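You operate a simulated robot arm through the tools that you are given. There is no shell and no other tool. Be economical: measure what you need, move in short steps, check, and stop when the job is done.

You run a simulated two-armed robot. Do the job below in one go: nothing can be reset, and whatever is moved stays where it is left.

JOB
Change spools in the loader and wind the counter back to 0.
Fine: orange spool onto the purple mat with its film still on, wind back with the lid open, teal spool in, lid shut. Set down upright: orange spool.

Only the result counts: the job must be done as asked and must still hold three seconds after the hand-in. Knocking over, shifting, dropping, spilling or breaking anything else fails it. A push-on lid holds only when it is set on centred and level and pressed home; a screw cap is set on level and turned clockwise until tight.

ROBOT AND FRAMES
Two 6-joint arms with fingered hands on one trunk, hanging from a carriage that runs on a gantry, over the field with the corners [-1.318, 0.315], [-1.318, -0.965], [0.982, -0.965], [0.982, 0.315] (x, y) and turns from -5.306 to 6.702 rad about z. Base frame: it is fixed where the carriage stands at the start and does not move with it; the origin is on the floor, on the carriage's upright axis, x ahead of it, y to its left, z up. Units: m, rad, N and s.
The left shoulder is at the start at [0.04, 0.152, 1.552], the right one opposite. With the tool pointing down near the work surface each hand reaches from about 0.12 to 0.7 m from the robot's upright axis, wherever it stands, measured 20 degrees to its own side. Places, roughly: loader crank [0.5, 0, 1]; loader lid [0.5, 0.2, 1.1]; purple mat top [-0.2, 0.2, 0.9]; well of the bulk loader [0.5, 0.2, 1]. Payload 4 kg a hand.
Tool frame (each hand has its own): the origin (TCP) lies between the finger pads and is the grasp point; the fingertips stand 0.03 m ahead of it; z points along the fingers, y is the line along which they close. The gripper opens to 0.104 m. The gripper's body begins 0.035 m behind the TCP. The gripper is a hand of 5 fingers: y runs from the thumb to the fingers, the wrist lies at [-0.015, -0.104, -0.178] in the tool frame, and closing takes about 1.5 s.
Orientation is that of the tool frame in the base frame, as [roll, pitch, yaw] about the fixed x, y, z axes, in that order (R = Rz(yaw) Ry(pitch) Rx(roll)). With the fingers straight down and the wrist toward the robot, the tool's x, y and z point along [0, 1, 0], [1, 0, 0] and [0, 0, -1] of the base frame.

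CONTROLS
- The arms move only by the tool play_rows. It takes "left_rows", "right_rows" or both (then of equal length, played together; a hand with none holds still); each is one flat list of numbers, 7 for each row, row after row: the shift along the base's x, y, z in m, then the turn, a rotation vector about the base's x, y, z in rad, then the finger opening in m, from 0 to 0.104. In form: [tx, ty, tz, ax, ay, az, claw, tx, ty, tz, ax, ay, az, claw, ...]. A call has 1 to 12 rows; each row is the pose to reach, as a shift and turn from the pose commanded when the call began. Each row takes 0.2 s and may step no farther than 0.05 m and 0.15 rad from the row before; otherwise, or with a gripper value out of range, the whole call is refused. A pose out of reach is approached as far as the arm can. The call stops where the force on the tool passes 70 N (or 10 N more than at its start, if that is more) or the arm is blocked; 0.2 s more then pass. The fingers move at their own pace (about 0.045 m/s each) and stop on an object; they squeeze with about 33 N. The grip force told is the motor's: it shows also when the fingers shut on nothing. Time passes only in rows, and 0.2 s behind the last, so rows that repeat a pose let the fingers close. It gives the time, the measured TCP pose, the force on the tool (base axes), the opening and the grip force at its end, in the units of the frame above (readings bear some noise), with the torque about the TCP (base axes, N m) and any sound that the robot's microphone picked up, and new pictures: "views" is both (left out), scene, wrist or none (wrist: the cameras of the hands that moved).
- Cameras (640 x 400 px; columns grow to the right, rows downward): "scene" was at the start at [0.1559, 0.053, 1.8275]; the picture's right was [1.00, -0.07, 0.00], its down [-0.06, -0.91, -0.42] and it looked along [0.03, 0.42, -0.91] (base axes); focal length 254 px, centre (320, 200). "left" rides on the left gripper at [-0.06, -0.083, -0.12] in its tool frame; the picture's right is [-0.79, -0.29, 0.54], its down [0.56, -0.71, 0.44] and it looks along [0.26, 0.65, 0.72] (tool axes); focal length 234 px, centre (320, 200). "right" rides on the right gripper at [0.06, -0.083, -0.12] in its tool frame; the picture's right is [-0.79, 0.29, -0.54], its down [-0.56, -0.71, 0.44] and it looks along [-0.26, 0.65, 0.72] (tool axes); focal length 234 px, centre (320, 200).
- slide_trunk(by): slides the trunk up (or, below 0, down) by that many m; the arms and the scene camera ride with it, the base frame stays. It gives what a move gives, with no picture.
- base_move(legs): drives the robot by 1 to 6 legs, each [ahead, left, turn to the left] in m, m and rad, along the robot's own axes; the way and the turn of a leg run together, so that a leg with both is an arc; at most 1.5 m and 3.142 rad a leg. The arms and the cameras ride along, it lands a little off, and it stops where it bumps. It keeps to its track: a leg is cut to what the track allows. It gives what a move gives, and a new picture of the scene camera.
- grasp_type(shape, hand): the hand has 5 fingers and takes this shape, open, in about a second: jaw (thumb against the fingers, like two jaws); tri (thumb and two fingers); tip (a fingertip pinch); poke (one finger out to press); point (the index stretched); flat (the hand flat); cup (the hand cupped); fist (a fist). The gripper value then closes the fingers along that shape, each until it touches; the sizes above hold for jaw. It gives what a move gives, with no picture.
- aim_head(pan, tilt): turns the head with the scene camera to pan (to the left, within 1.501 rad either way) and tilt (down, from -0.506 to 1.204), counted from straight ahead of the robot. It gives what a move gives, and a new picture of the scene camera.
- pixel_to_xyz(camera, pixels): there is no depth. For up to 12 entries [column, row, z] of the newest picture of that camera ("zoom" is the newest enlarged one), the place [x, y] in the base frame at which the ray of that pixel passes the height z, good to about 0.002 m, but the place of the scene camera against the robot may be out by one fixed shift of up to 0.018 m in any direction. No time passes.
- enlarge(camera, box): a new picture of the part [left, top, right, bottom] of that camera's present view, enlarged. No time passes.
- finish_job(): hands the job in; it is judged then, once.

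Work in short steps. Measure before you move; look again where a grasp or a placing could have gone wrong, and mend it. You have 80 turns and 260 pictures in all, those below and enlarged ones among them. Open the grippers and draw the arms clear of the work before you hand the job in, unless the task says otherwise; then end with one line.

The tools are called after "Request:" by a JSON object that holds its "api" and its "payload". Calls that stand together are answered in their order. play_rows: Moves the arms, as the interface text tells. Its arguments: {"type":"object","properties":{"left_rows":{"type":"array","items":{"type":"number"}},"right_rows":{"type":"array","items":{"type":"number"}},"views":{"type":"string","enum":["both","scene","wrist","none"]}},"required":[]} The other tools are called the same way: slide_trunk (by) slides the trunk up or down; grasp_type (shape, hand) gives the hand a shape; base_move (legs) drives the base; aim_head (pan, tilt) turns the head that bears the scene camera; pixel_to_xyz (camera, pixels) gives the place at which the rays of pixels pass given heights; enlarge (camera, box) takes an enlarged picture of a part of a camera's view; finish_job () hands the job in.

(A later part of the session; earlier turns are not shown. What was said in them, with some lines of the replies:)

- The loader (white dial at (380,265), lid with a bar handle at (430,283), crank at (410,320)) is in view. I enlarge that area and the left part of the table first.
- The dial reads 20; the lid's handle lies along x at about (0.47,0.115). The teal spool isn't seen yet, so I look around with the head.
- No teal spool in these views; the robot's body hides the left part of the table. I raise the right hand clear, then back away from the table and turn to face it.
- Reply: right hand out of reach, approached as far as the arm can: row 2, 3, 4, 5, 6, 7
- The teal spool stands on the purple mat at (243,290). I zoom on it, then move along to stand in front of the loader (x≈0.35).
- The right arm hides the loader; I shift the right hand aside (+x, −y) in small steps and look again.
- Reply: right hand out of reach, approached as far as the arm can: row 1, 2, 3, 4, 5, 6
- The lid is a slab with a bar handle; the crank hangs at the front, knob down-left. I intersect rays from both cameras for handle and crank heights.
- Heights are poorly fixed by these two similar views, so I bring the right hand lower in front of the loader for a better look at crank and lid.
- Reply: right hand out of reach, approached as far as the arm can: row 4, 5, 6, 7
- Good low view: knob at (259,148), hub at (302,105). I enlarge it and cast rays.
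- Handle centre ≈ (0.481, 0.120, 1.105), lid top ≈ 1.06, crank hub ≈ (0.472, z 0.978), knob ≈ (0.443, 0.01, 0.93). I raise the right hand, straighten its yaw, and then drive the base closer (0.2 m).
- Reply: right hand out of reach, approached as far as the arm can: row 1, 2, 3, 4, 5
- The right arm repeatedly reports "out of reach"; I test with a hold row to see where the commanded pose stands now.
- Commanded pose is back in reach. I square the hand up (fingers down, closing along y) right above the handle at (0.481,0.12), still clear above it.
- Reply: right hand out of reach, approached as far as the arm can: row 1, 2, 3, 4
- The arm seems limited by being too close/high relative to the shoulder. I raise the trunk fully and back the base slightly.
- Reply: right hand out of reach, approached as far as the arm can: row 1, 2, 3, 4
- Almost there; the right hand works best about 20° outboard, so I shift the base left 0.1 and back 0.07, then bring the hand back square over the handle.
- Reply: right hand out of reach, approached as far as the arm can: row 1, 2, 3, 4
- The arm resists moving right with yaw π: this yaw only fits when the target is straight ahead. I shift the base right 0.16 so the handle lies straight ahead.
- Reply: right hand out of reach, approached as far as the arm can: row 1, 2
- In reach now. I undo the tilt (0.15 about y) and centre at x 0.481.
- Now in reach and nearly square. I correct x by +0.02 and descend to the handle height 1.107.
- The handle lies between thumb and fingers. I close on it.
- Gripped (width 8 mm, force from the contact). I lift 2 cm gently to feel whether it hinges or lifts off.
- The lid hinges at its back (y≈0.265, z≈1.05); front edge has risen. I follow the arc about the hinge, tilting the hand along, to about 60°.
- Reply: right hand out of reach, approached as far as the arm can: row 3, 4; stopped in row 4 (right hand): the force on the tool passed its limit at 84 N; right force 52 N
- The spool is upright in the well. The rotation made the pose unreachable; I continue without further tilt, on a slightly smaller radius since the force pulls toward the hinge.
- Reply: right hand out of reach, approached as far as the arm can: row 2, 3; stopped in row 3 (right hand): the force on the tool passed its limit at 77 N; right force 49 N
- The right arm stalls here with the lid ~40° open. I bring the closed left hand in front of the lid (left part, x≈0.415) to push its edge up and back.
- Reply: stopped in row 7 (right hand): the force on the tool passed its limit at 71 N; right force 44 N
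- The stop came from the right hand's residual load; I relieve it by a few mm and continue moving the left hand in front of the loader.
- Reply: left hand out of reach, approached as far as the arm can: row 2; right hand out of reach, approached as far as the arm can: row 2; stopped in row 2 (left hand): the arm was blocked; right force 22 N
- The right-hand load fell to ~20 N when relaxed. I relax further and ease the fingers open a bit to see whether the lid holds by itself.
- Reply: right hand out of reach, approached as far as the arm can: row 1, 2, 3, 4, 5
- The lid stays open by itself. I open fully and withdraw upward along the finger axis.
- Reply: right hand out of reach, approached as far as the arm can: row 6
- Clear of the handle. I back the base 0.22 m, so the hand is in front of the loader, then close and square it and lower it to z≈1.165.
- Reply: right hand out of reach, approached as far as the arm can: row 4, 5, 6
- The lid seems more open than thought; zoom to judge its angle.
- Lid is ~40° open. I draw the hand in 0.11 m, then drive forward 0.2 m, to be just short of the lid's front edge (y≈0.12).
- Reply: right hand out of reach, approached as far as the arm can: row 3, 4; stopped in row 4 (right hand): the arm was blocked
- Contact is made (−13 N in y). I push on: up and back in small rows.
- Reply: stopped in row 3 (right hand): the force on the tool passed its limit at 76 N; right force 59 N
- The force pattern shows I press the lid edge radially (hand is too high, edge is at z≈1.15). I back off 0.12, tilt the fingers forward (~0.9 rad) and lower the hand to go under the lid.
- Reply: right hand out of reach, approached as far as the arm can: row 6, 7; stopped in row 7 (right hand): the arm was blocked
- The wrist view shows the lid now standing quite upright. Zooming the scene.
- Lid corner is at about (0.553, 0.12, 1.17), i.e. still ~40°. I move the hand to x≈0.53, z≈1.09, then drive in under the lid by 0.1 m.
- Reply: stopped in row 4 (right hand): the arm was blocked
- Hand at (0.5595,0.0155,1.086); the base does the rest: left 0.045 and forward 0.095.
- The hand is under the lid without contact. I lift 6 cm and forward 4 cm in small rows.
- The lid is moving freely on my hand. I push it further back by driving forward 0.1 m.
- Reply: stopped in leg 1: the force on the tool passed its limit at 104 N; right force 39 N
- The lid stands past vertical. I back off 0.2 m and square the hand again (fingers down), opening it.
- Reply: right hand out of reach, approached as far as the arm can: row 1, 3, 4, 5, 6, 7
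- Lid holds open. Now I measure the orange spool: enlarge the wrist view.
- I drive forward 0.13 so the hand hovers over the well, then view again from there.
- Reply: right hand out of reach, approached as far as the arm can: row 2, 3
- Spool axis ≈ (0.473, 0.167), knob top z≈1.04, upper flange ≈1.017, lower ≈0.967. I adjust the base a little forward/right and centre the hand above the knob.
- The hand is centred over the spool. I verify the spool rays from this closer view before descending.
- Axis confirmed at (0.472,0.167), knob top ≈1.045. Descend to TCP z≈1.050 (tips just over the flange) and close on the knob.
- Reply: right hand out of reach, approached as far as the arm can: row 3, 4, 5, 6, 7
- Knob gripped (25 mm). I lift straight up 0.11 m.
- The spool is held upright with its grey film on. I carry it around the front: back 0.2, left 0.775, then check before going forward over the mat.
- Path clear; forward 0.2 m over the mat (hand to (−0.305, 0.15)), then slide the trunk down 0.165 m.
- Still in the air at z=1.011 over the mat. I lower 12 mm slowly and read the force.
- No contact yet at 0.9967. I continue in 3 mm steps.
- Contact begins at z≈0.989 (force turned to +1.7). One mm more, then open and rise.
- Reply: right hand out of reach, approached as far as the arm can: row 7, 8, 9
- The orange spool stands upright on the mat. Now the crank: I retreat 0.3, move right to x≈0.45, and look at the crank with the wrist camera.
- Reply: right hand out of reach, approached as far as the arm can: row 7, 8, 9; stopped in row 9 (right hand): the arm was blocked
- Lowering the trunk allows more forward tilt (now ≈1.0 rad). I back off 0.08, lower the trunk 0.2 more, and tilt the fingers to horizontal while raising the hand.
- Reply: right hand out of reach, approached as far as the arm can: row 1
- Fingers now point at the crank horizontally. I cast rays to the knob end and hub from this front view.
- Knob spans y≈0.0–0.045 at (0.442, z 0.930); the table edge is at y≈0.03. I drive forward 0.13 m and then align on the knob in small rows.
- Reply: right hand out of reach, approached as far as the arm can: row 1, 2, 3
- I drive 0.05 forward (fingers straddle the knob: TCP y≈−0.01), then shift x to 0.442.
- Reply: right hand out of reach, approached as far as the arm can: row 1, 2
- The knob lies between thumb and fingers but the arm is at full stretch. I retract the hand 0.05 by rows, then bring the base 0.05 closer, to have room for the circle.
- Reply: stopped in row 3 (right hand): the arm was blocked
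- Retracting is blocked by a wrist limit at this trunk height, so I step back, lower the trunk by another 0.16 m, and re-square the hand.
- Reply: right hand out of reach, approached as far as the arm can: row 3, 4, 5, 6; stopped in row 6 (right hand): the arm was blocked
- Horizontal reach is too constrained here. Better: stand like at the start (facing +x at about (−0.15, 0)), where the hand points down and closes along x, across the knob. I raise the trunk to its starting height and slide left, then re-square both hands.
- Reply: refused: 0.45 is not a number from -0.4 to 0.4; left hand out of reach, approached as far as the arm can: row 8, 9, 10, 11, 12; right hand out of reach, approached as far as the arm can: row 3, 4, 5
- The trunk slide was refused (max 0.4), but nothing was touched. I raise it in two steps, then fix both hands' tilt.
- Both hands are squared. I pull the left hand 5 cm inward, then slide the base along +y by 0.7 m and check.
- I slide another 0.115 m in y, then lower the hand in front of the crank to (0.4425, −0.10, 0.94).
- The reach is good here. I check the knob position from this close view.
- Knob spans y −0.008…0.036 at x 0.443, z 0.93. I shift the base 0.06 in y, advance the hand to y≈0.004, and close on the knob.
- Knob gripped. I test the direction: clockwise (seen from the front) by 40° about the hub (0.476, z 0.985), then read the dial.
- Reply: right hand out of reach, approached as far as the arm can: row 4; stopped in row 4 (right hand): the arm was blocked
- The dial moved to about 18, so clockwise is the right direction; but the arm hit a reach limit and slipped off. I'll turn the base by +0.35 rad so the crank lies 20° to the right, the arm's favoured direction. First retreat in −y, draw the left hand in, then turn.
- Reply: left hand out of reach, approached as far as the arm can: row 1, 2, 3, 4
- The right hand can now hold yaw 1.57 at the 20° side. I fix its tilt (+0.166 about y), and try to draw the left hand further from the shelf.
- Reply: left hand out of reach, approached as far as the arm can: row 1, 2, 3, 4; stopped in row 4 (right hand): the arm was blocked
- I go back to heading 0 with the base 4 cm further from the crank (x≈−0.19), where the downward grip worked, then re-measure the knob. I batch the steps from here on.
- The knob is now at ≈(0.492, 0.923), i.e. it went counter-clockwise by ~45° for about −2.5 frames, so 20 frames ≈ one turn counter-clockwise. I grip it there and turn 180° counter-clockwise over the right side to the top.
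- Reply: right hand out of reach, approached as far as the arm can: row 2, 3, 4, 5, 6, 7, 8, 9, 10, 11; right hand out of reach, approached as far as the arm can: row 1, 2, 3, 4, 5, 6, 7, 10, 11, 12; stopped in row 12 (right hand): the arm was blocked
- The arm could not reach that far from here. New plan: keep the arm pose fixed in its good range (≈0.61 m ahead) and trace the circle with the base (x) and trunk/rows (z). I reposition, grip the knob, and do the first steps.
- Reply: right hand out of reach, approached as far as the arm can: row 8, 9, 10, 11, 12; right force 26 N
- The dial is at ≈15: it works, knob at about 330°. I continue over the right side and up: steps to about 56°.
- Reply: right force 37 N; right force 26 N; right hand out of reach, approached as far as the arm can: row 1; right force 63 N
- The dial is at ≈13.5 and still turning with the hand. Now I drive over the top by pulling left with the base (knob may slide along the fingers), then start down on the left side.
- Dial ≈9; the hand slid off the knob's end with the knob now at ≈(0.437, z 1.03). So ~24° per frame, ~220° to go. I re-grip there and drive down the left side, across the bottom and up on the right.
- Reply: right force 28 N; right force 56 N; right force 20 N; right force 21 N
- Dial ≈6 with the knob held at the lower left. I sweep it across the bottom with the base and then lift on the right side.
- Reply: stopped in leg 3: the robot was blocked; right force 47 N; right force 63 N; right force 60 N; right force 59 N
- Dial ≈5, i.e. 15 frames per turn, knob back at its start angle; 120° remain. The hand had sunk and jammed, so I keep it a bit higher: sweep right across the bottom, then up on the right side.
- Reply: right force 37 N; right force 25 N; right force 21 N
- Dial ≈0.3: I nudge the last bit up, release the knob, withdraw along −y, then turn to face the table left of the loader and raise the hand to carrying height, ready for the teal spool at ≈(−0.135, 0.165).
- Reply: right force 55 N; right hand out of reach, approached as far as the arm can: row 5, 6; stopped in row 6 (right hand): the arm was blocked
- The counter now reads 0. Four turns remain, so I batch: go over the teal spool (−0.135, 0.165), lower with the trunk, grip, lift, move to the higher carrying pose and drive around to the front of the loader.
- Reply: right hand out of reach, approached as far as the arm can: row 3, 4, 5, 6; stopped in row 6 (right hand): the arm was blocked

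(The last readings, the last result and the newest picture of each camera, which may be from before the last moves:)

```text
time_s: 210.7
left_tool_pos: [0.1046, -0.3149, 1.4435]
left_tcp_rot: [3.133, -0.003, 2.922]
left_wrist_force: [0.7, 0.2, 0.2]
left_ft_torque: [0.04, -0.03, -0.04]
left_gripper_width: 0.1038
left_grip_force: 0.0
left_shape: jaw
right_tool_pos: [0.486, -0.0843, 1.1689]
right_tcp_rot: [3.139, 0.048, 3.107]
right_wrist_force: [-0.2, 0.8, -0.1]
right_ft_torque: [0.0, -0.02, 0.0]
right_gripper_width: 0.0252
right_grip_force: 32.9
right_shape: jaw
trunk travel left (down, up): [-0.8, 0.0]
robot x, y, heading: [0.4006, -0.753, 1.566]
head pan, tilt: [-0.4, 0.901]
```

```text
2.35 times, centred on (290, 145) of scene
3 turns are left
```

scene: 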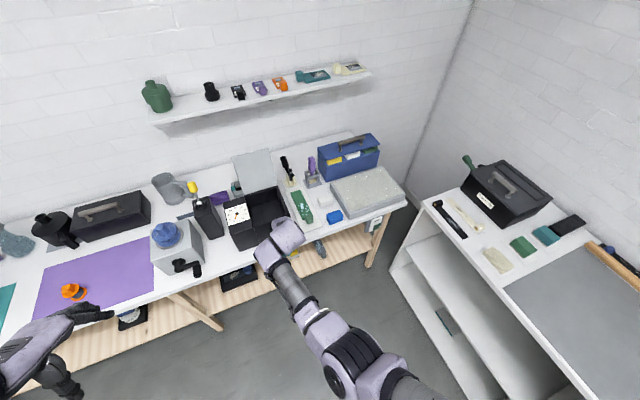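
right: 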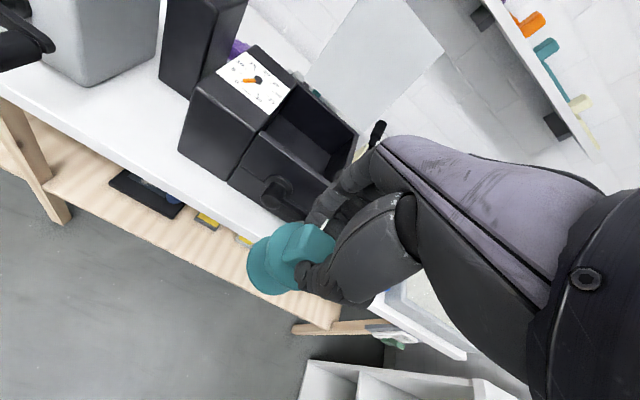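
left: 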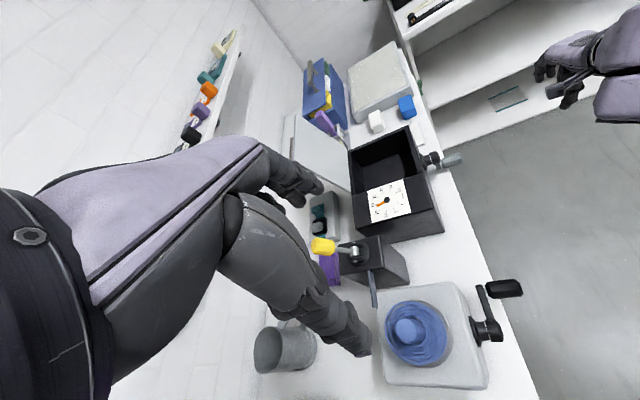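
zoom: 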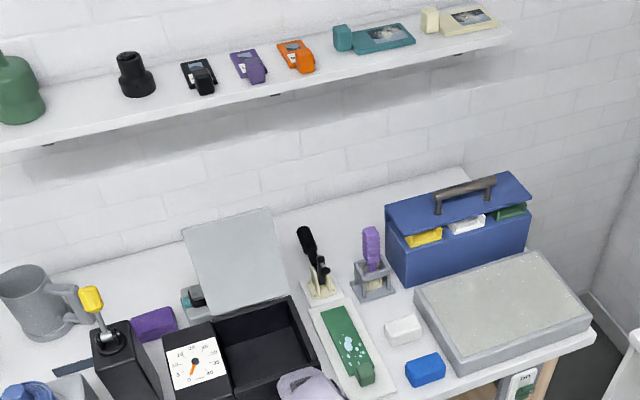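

The teal spool is held at (0.485, −0.084), bottom ≈1.078. I place it at (0.473, 0.162) in the well, release, rise, then go round the lid's right side behind it and pull it forward.

Request:
{"api": "base_move", "payload": {"legs": [[0.2463, 0.0135, 0]]}}

Request:
{"api": "slide_trunk", "payload": {"by": -0.11}}

Request:
{"api": "play_rows", "payload": {"right_rows": [0, 0, -0.001, 0, 0, 0, 0.0, 0, 0, -0.001, 0, 0, 0, 0.03, 0, 0, -0.001, 0, 0, 0, 0.05, 0, 0, -0.001, 0, 0, 0, 0.07, 0, 0, -0.001, 0, 0, 0, 0.07, 0, 0, 0, 0, 0, 0, 0.07], "views": "wrist"}}

Request:
{"api": "slide_trunk", "payload": {"by": 0.11}}

Request:
{"api": "play_rows", "payload": {"right_rows": [0, 0, 0, 0, 0, 0, 0.0, 0, 0, 0, 0, 0, 0, 0.0, 0, 0, 0, 0, 0, 0, 0.0, 0, 0, 0, 0, 0, 0, 0.0, 0, 0, 0, 0, 0, 0, 0.0], "views": "wrist"}}

Request:
{"api": "base_move", "payload": {"legs": [[0, -0.185, 0], [0.23, 0, 0], [0, 0.125, 0], [-0.1, 0, 0], [-0.1, 0, 0]]}}

Request:
{"api": "play_rows", "payload": {"right_rows": [0, 0, 0, 0, 0, 0, 0], "views": "wrist"}}

Request:
{"api": "enlarge", "payload": {"camera": "scene", "box": [200, 120, 380, 270]}}

```text
time_s: 212.5
left_tool_pos: [0.0936, -0.0707, 1.4432]
left_tcp_rot: [3.134, -0.002, 2.923]
left_wrist_force: [-0.1, -0.2, 0.8]
left_ft_torque: [0.01, -0.02, 0.01]
left_gripper_width: 0.104
left_grip_force: 0.0
left_shape: jaw
right_tool_pos: [0.4734, 0.1603, 1.1692]
right_tcp_rot: [3.137, 0.047, 3.111]
right_wrist_force: [0.4, -0.1, 0.2]
right_ft_torque: [0.01, 0.01, -0.02]
right_gripper_width: 0.0251
right_grip_force: 32.8
right_shape: jaw
trunk travel left (down, up): [-0.8, 0.0]
robot x, y, heading: [0.3869, -0.5093, 1.564]
head pan, tilt: [-0.4, 0.901]
```

scene: 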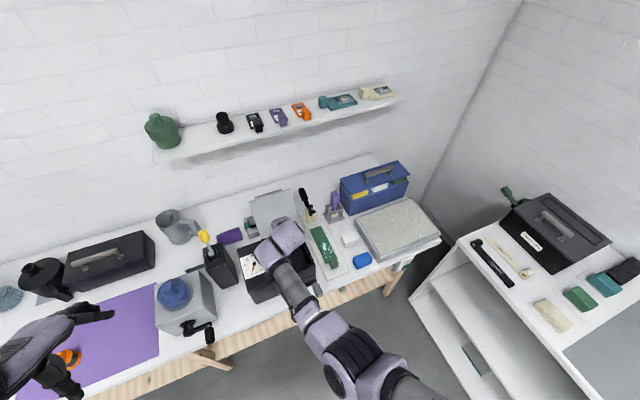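

```text
time_s: 213.9
left_tool_pos: [0.0927, -0.0688, 1.3314]
left_tcp_rot: [3.133, -0.001, 2.921]
left_wrist_force: [-0.5, -0.1, -0.2]
left_ft_torque: [0.01, -0.01, 0.0]
left_gripper_width: 0.1041
left_grip_force: 0.1
left_shape: jaw
right_tool_pos: [0.4738, 0.1608, 1.0591]
right_tcp_rot: [3.141, 0.047, 3.111]
right_wrist_force: [-0.3, -0.3, -1.8]
right_ft_torque: [-0.02, 0.01, 0.01]
right_gripper_width: 0.0254
right_grip_force: 32.7
right_shape: jaw
trunk travel left (down, up): [-0.69, 0.11]
robot x, y, heading: [0.3894, -0.5117, 1.569]
head pan, tilt: [-0.4, 0.901]
```

```text
time_s: 215.3
left_tool_pos: [0.0938, -0.0701, 1.3328]
left_tcp_rot: [3.132, -0.002, 2.921]
left_wrist_force: [0.0, 0.9, 0.3]
left_ft_torque: [0.0, -0.01, -0.01]
left_gripper_width: 0.1037
left_grip_force: 0.0
left_shape: jaw
right_tool_pos: [0.4745, 0.1606, 1.0593]
right_tcp_rot: [3.139, 0.047, 3.109]
right_wrist_force: [0.5, 0.6, 0.0]
right_ft_torque: [0.01, 0.0, 0.03]
right_gripper_width: 0.0697
right_grip_force: 0.0
right_shape: jaw
trunk travel left (down, up): [-0.69, 0.11]
robot x, y, heading: [0.3874, -0.5098, 1.564]
head pan, tilt: [-0.4, 0.901]
```

right: 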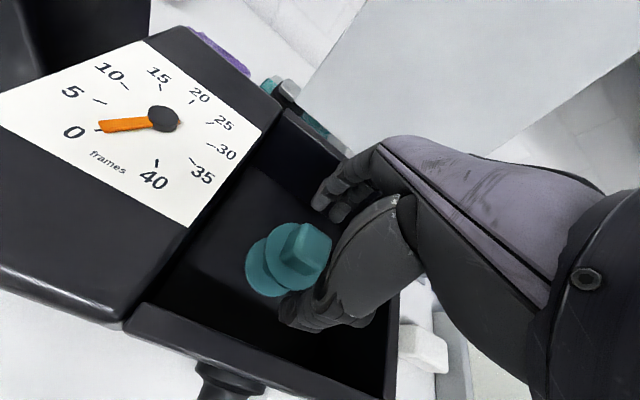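

```text
time_s: 216.8
left_tool_pos: [0.0927, -0.0707, 1.4431]
left_tcp_rot: [3.137, -0.002, 2.923]
left_wrist_force: [0.2, -0.1, -0.1]
left_ft_torque: [0.01, 0.01, 0.03]
left_gripper_width: 0.1038
left_grip_force: 0.0
left_shape: jaw
right_tool_pos: [0.4741, 0.1609, 1.1683]
right_tcp_rot: [3.139, 0.046, 3.109]
right_wrist_force: [1.1, -0.2, -0.6]
right_ft_torque: [-0.02, 0.04, -0.03]
right_gripper_width: 0.0696
right_grip_force: 0.1
right_shape: jaw
trunk travel left (down, up): [-0.8, 0.0]
robot x, y, heading: [0.3875, -0.5083, 1.565]
head pan, tilt: [-0.4, 0.901]
```

```text
time_s: 217.9
left_tool_pos: [0.0934, -0.0697, 1.4425]
left_tcp_rot: [3.133, -0.001, 2.922]
left_wrist_force: [-0.2, 0.3, 0.4]
left_ft_torque: [0.02, 0.01, 0.0]
left_gripper_width: 0.1037
left_grip_force: 0.0
left_shape: jaw
right_tool_pos: [0.4739, 0.1592, 1.1687]
right_tcp_rot: [3.138, 0.048, 3.108]
right_wrist_force: [0.3, 0.2, 0.5]
right_ft_torque: [0.03, -0.01, 0.02]
right_gripper_width: 0.0
right_grip_force: 27.9
right_shape: jaw
trunk travel left (down, up): [-0.8, 0.0]
robot x, y, heading: [0.3891, -0.5111, 1.567]
head pan, tilt: [-0.4, 0.901]
```

right: 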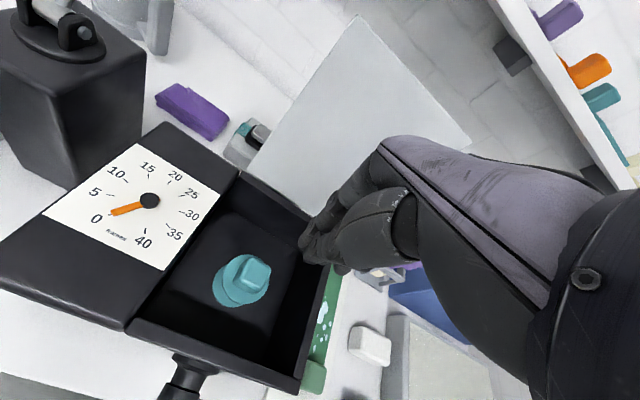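

```text
time_s: 223.2
left_tool_pos: [0.1525, -0.0434, 1.442]
left_tcp_rot: [3.134, 0.0, 2.921]
left_wrist_force: [0.1, 0.0, -0.2]
left_ft_torque: [-0.04, 0.0, 0.04]
left_gripper_width: 0.104
left_grip_force: 0.0
left_shape: jaw
right_tool_pos: [0.5338, 0.187, 1.1695]
right_tcp_rot: [3.138, 0.046, 3.108]
right_wrist_force: [-0.1, -0.3, -0.3]
right_ft_torque: [-0.04, 0.0, 0.02]
right_gripper_width: 0.0001
right_grip_force: 32.5
right_shape: jaw
trunk travel left (down, up): [-0.8, 0.0]
robot x, y, heading: [0.4476, -0.4795, 1.564]
head pan, tilt: [-0.4, 0.901]
```

scene: 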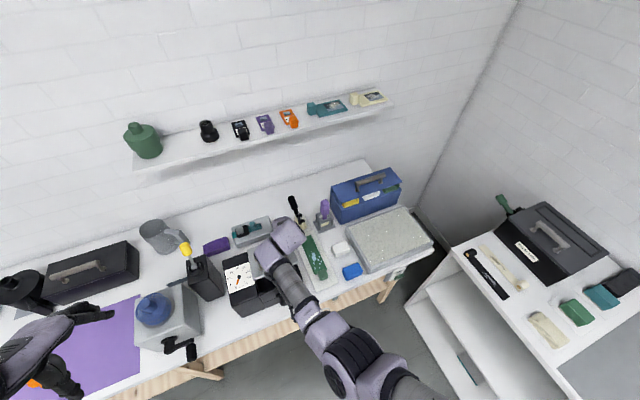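

```text
time_s: 223.6
left_tool_pos: [0.1531, -0.0429, 1.4416]
left_tcp_rot: [3.133, -0.002, 2.919]
left_wrist_force: [-0.5, 0.0, 1.1]
left_ft_torque: [0.03, 0.0, 0.03]
left_gripper_width: 0.104
left_grip_force: 0.1
left_shape: jaw
right_tool_pos: [0.5357, 0.1876, 1.1691]
right_tcp_rot: [3.138, 0.049, 3.108]
right_wrist_force: [0.1, -0.1, 0.2]
right_ft_torque: [0.0, 0.02, -0.01]
right_gripper_width: 0.0002
right_grip_force: 33.1
right_shape: jaw
trunk travel left (down, up): [-0.8, 0.0]
robot x, y, heading: [0.4475, -0.4806, 1.562]
head pan, tilt: [-0.4, 0.901]
```

right: 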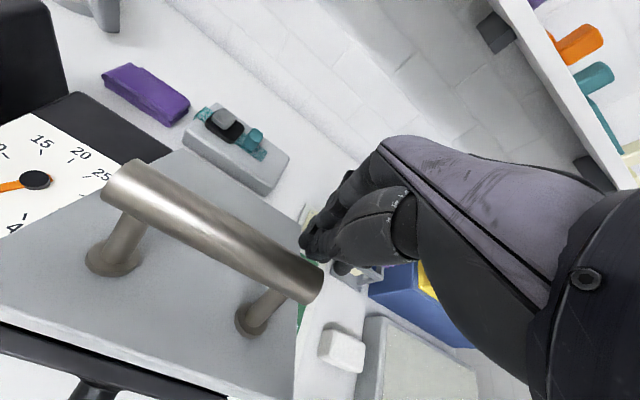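

```text
2.67 times, centred on (290, 195) of scene
2 turns are left
```

zoom: 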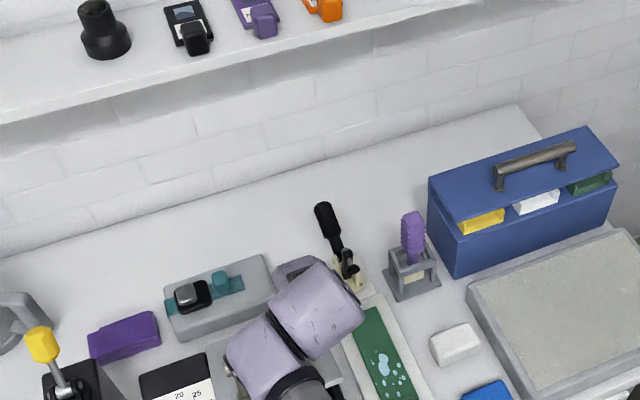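

The teal spool is in, and the lid is nearly shut. I lower slightly behind the handle, pull 3 cm more, press the lid down with the trunk, then rise, back away and open the hand.

Request:
{"api": "slide_trunk", "payload": {"by": -0.025}}

Request:
{"api": "base_move", "payload": {"legs": [[-0.015, 0, 0], [-0.015, 0, 0]]}}

Request:
{"api": "slide_trunk", "payload": {"by": -0.03}}

Request:
{"api": "slide_trunk", "payload": {"by": -0.02}}

Request:
{"api": "slide_trunk", "payload": {"by": -0.012}}

Request:
{"api": "play_rows", "payload": {"right_rows": [0, 0, 0, 0, 0, 0, 0], "views": "wrist"}}

Request:
{"api": "slide_trunk", "payload": {"by": 0.087}}

Request:
{"api": "base_move", "payload": {"legs": [[-0.3, 0, 0]]}}

Request:
{"api": "play_rows", "payload": {"right_rows": [0, 0, 0, 0, 0, 0, 0.1, 0, 0, 0, 0, 0, 0, 0.1, 0, 0, 0, 0, 0, 0, 0.1, 0, 0, 0, 0, 0, 0, 0.1, 0, 0, 0, 0, 0, 0, 0.1], "views": "both"}}

Request:
{"api": "enlarge", "payload": {"camera": "right", "box": [140, 0, 400, 200]}}

```text
time_s: 224.3
left_tool_pos: [0.1535, -0.0421, 1.418]
left_tcp_rot: [3.133, -0.002, 2.92]
left_wrist_force: [0.3, -0.5, 0.4]
left_ft_torque: [0.0, 0.01, -0.01]
left_gripper_width: 0.1038
left_grip_force: 0.0
left_shape: jaw
right_tool_pos: [0.5348, 0.1866, 1.1438]
right_tcp_rot: [3.14, 0.049, 3.109]
right_wrist_force: [1.0, -0.6, -0.1]
right_ft_torque: [-0.03, 0.01, 0.02]
right_gripper_width: 0.0002
right_grip_force: 32.9
right_shape: jaw
trunk travel left (down, up): [-0.775, 0.025]
robot x, y, heading: [0.4469, -0.4817, 1.563]
head pan, tilt: [-0.4, 0.901]
```

```text
time_s: 225.4
left_tool_pos: [0.1524, -0.0742, 1.4172]
left_tcp_rot: [3.133, -0.002, 2.918]
left_wrist_force: [-0.3, 0.0, 0.6]
left_ft_torque: [0.0, 0.02, -0.02]
left_gripper_width: 0.1041
left_grip_force: 0.0
left_shape: jaw
right_tool_pos: [0.5343, 0.1559, 1.1444]
right_tcp_rot: [3.139, 0.048, 3.108]
right_wrist_force: [-0.6, 0.7, -0.6]
right_ft_torque: [-0.02, -0.01, 0.02]
right_gripper_width: 0.0001
right_grip_force: 33.3
right_shape: jaw
trunk travel left (down, up): [-0.775, 0.025]
robot x, y, heading: [0.4504, -0.5118, 1.567]
head pan, tilt: [-0.4, 0.901]
```

scene: 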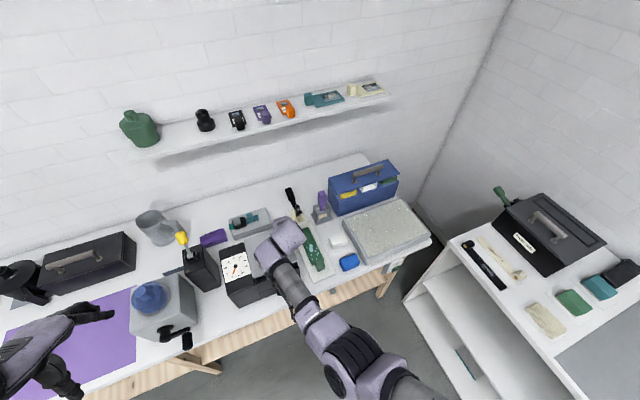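

```text
time_s: 226.2
left_tool_pos: [0.1544, -0.0729, 1.3875]
left_tcp_rot: [3.134, -0.001, 2.921]
left_wrist_force: [-0.2, -0.9, -0.3]
left_ft_torque: [0.01, -0.03, 0.02]
left_gripper_width: 0.1038
left_grip_force: 0.0
left_shape: jaw
right_tool_pos: [0.5355, 0.1572, 1.114]
right_tcp_rot: [3.137, 0.047, 3.107]
right_wrist_force: [1.1, -0.5, -0.8]
right_ft_torque: [-0.01, 0.02, 0.03]
right_gripper_width: 0.0002
right_grip_force: 33.0
right_shape: jaw
trunk travel left (down, up): [-0.745, 0.055]
robot x, y, heading: [0.451, -0.5118, 1.567]
head pan, tilt: [-0.4, 0.901]
```

```text
time_s: 226.8
left_tool_pos: [0.1533, -0.0735, 1.3684]
left_tcp_rot: [3.133, -0.002, 2.92]
left_wrist_force: [0.0, -0.1, 0.3]
left_ft_torque: [0.02, 0.01, 0.0]
left_gripper_width: 0.1039
left_grip_force: 0.1
left_shape: jaw
right_tool_pos: [0.536, 0.1559, 1.095]
right_tcp_rot: [3.138, 0.05, 3.109]
right_wrist_force: [0.7, -0.1, 0.2]
right_ft_torque: [0.01, 0.02, 0.01]
right_gripper_width: 0.0
right_grip_force: 32.6
right_shape: jaw
trunk travel left (down, up): [-0.725, 0.075]
robot x, y, heading: [0.4498, -0.5112, 1.564]
head pan, tilt: [-0.4, 0.901]
```

```text
time_s: 227.4
left_tool_pos: [0.1545, -0.0708, 1.3556]
left_tcp_rot: [3.131, -0.003, 2.92]
left_wrist_force: [0.2, 0.0, -0.2]
left_ft_torque: [0.0, 0.0, -0.01]
left_gripper_width: 0.1039
left_grip_force: 0.2
left_shape: jaw
right_tool_pos: [0.5343, 0.1618, 1.089]
right_tcp_rot: [3.124, 0.048, 3.108]
right_wrist_force: [0.9, -14.0, 47.3]
right_ft_torque: [-0.42, 0.08, 0.01]
right_gripper_width: 0.0
right_grip_force: 33.0
right_shape: jaw
trunk travel left (down, up): [-0.713, 0.087]
robot x, y, heading: [0.4484, -0.516, 1.564]
head pan, tilt: [-0.4, 0.901]
```

```text
time_s: 227.8
left_tool_pos: [0.1538, -0.0708, 1.3568]
left_tcp_rot: [3.13, -0.001, 2.92]
left_wrist_force: [0.0, 0.4, 0.6]
left_ft_torque: [0.0, -0.01, 0.0]
left_gripper_width: 0.1038
left_grip_force: 0.1
left_shape: jaw
right_tool_pos: [0.5346, 0.1616, 1.0886]
right_tcp_rot: [3.124, 0.047, 3.108]
right_wrist_force: [0.4, -16.0, 51.2]
right_ft_torque: [-0.57, 0.08, 0.02]
right_gripper_width: 0.0003
right_grip_force: 33.1
right_shape: jaw
trunk travel left (down, up): [-0.713, 0.087]
robot x, y, heading: [0.4445, -0.5108, 1.562]
head pan, tilt: [-0.4, 0.901]
```

right: 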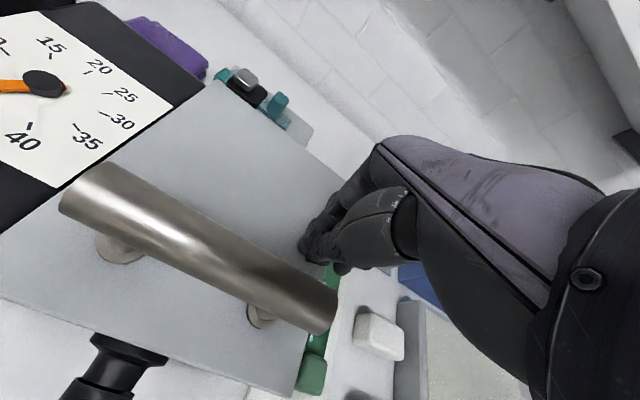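

```text
time_s: 229.1
left_tool_pos: [0.1534, -0.0725, 1.442]
left_tcp_rot: [3.133, -0.001, 2.919]
left_wrist_force: [-0.1, -0.3, 0.3]
left_ft_torque: [-0.03, -0.01, -0.01]
left_gripper_width: 0.1041
left_grip_force: 0.0
left_shape: jaw
right_tool_pos: [0.5344, 0.1553, 1.1674]
right_tcp_rot: [3.139, 0.048, 3.106]
right_wrist_force: [0.0, 0.6, -0.4]
right_ft_torque: [0.0, -0.04, -0.02]
right_gripper_width: 0.0002
right_grip_force: 32.8
right_shape: jaw
trunk travel left (down, up): [-0.8, 0.0]
robot x, y, heading: [0.4505, -0.5111, 1.559]
head pan, tilt: [-0.4, 0.901]
```

```text
time_s: 231.1
left_tool_pos: [0.1515, -0.3732, 1.4433]
left_tcp_rot: [3.133, -0.002, 2.921]
left_wrist_force: [-0.2, 0.8, 0.2]
left_ft_torque: [-0.02, 0.0, 0.0]
left_gripper_width: 0.1039
left_grip_force: 0.1
left_shape: jaw
right_tool_pos: [0.5332, -0.1449, 1.1685]
right_tcp_rot: [3.138, 0.049, 3.106]
right_wrist_force: [-0.4, 0.4, -1.4]
right_ft_torque: [0.0, 0.02, -0.06]
right_gripper_width: 0.0001
right_grip_force: 33.0
right_shape: jaw
trunk travel left (down, up): [-0.8, 0.0]
robot x, y, heading: [0.4467, -0.813, 1.56]
head pan, tilt: [-0.4, 0.901]
```

scene: 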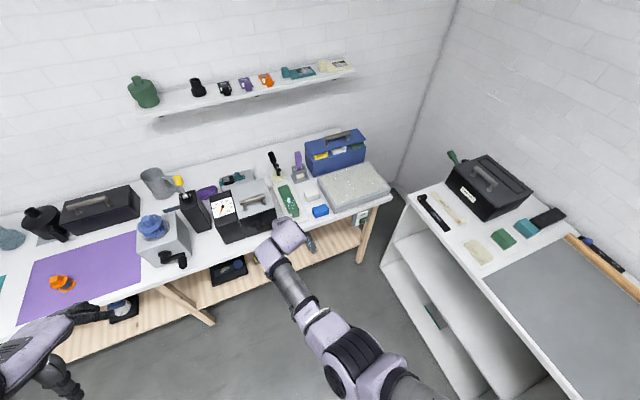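

```text
time_s: 232.3
left_tool_pos: [0.1522, -0.3724, 1.4445]
left_tcp_rot: [3.133, -0.003, 2.92]
left_wrist_force: [0.5, 0.0, -0.2]
left_ft_torque: [-0.01, 0.0, 0.03]
left_gripper_width: 0.1039
left_grip_force: 0.0
left_shape: jaw
right_tool_pos: [0.5344, -0.1445, 1.1686]
right_tcp_rot: [3.138, 0.051, 3.107]
right_wrist_force: [1.1, 0.7, -0.6]
right_ft_torque: [-0.01, 0.01, 0.01]
right_gripper_width: 0.1001
right_grip_force: 0.1
right_shape: jaw
trunk travel left (down, up): [-0.8, 0.0]
robot x, y, heading: [0.4467, -0.8131, 1.566]
head pan, tilt: [-0.4, 0.901]
```

scene: 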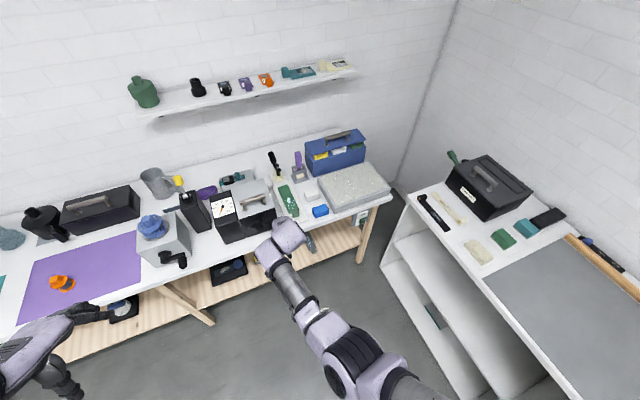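
right: 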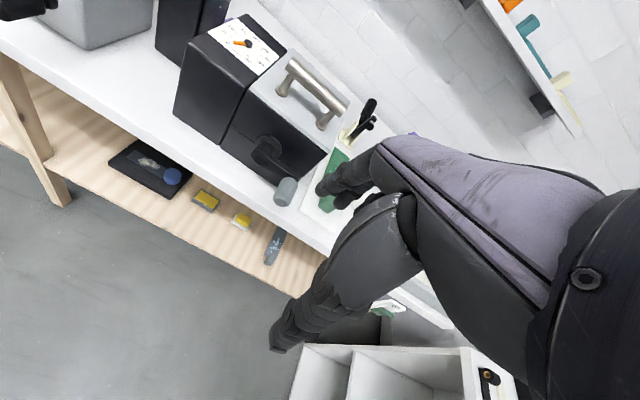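

```text
2.00 times, centred on (270, 100) of right
1 turns are left
```

zoom: 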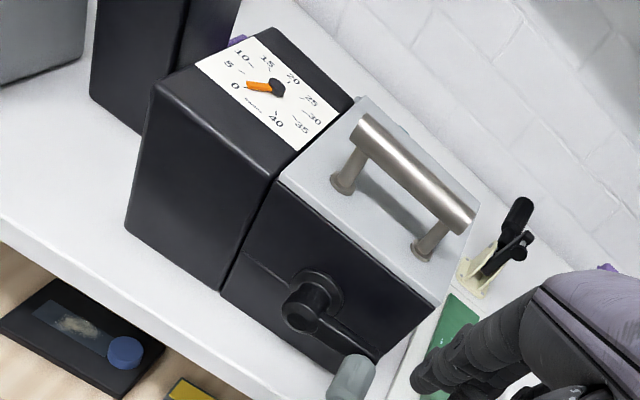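

The last pictures show the lid flush on the loader, the needle at about 0, and the orange spool upright on the purple mat. The right hand is open and both arms are clear, so I hand the job in.

Request:
{"api": "finish_job", "payload": {}}

```text
The job is handed in.
```

I handed in the job with the spools changed, the counter at about 0 and the lid shut; I have not seen the verdict. The orange spool stands upright on the purple mat with its film on, the teal spool is in the loader, and the rewind was done with the lid open. The dial needle looks to be within about half a frame of 0, but I could only judge it from pictures.
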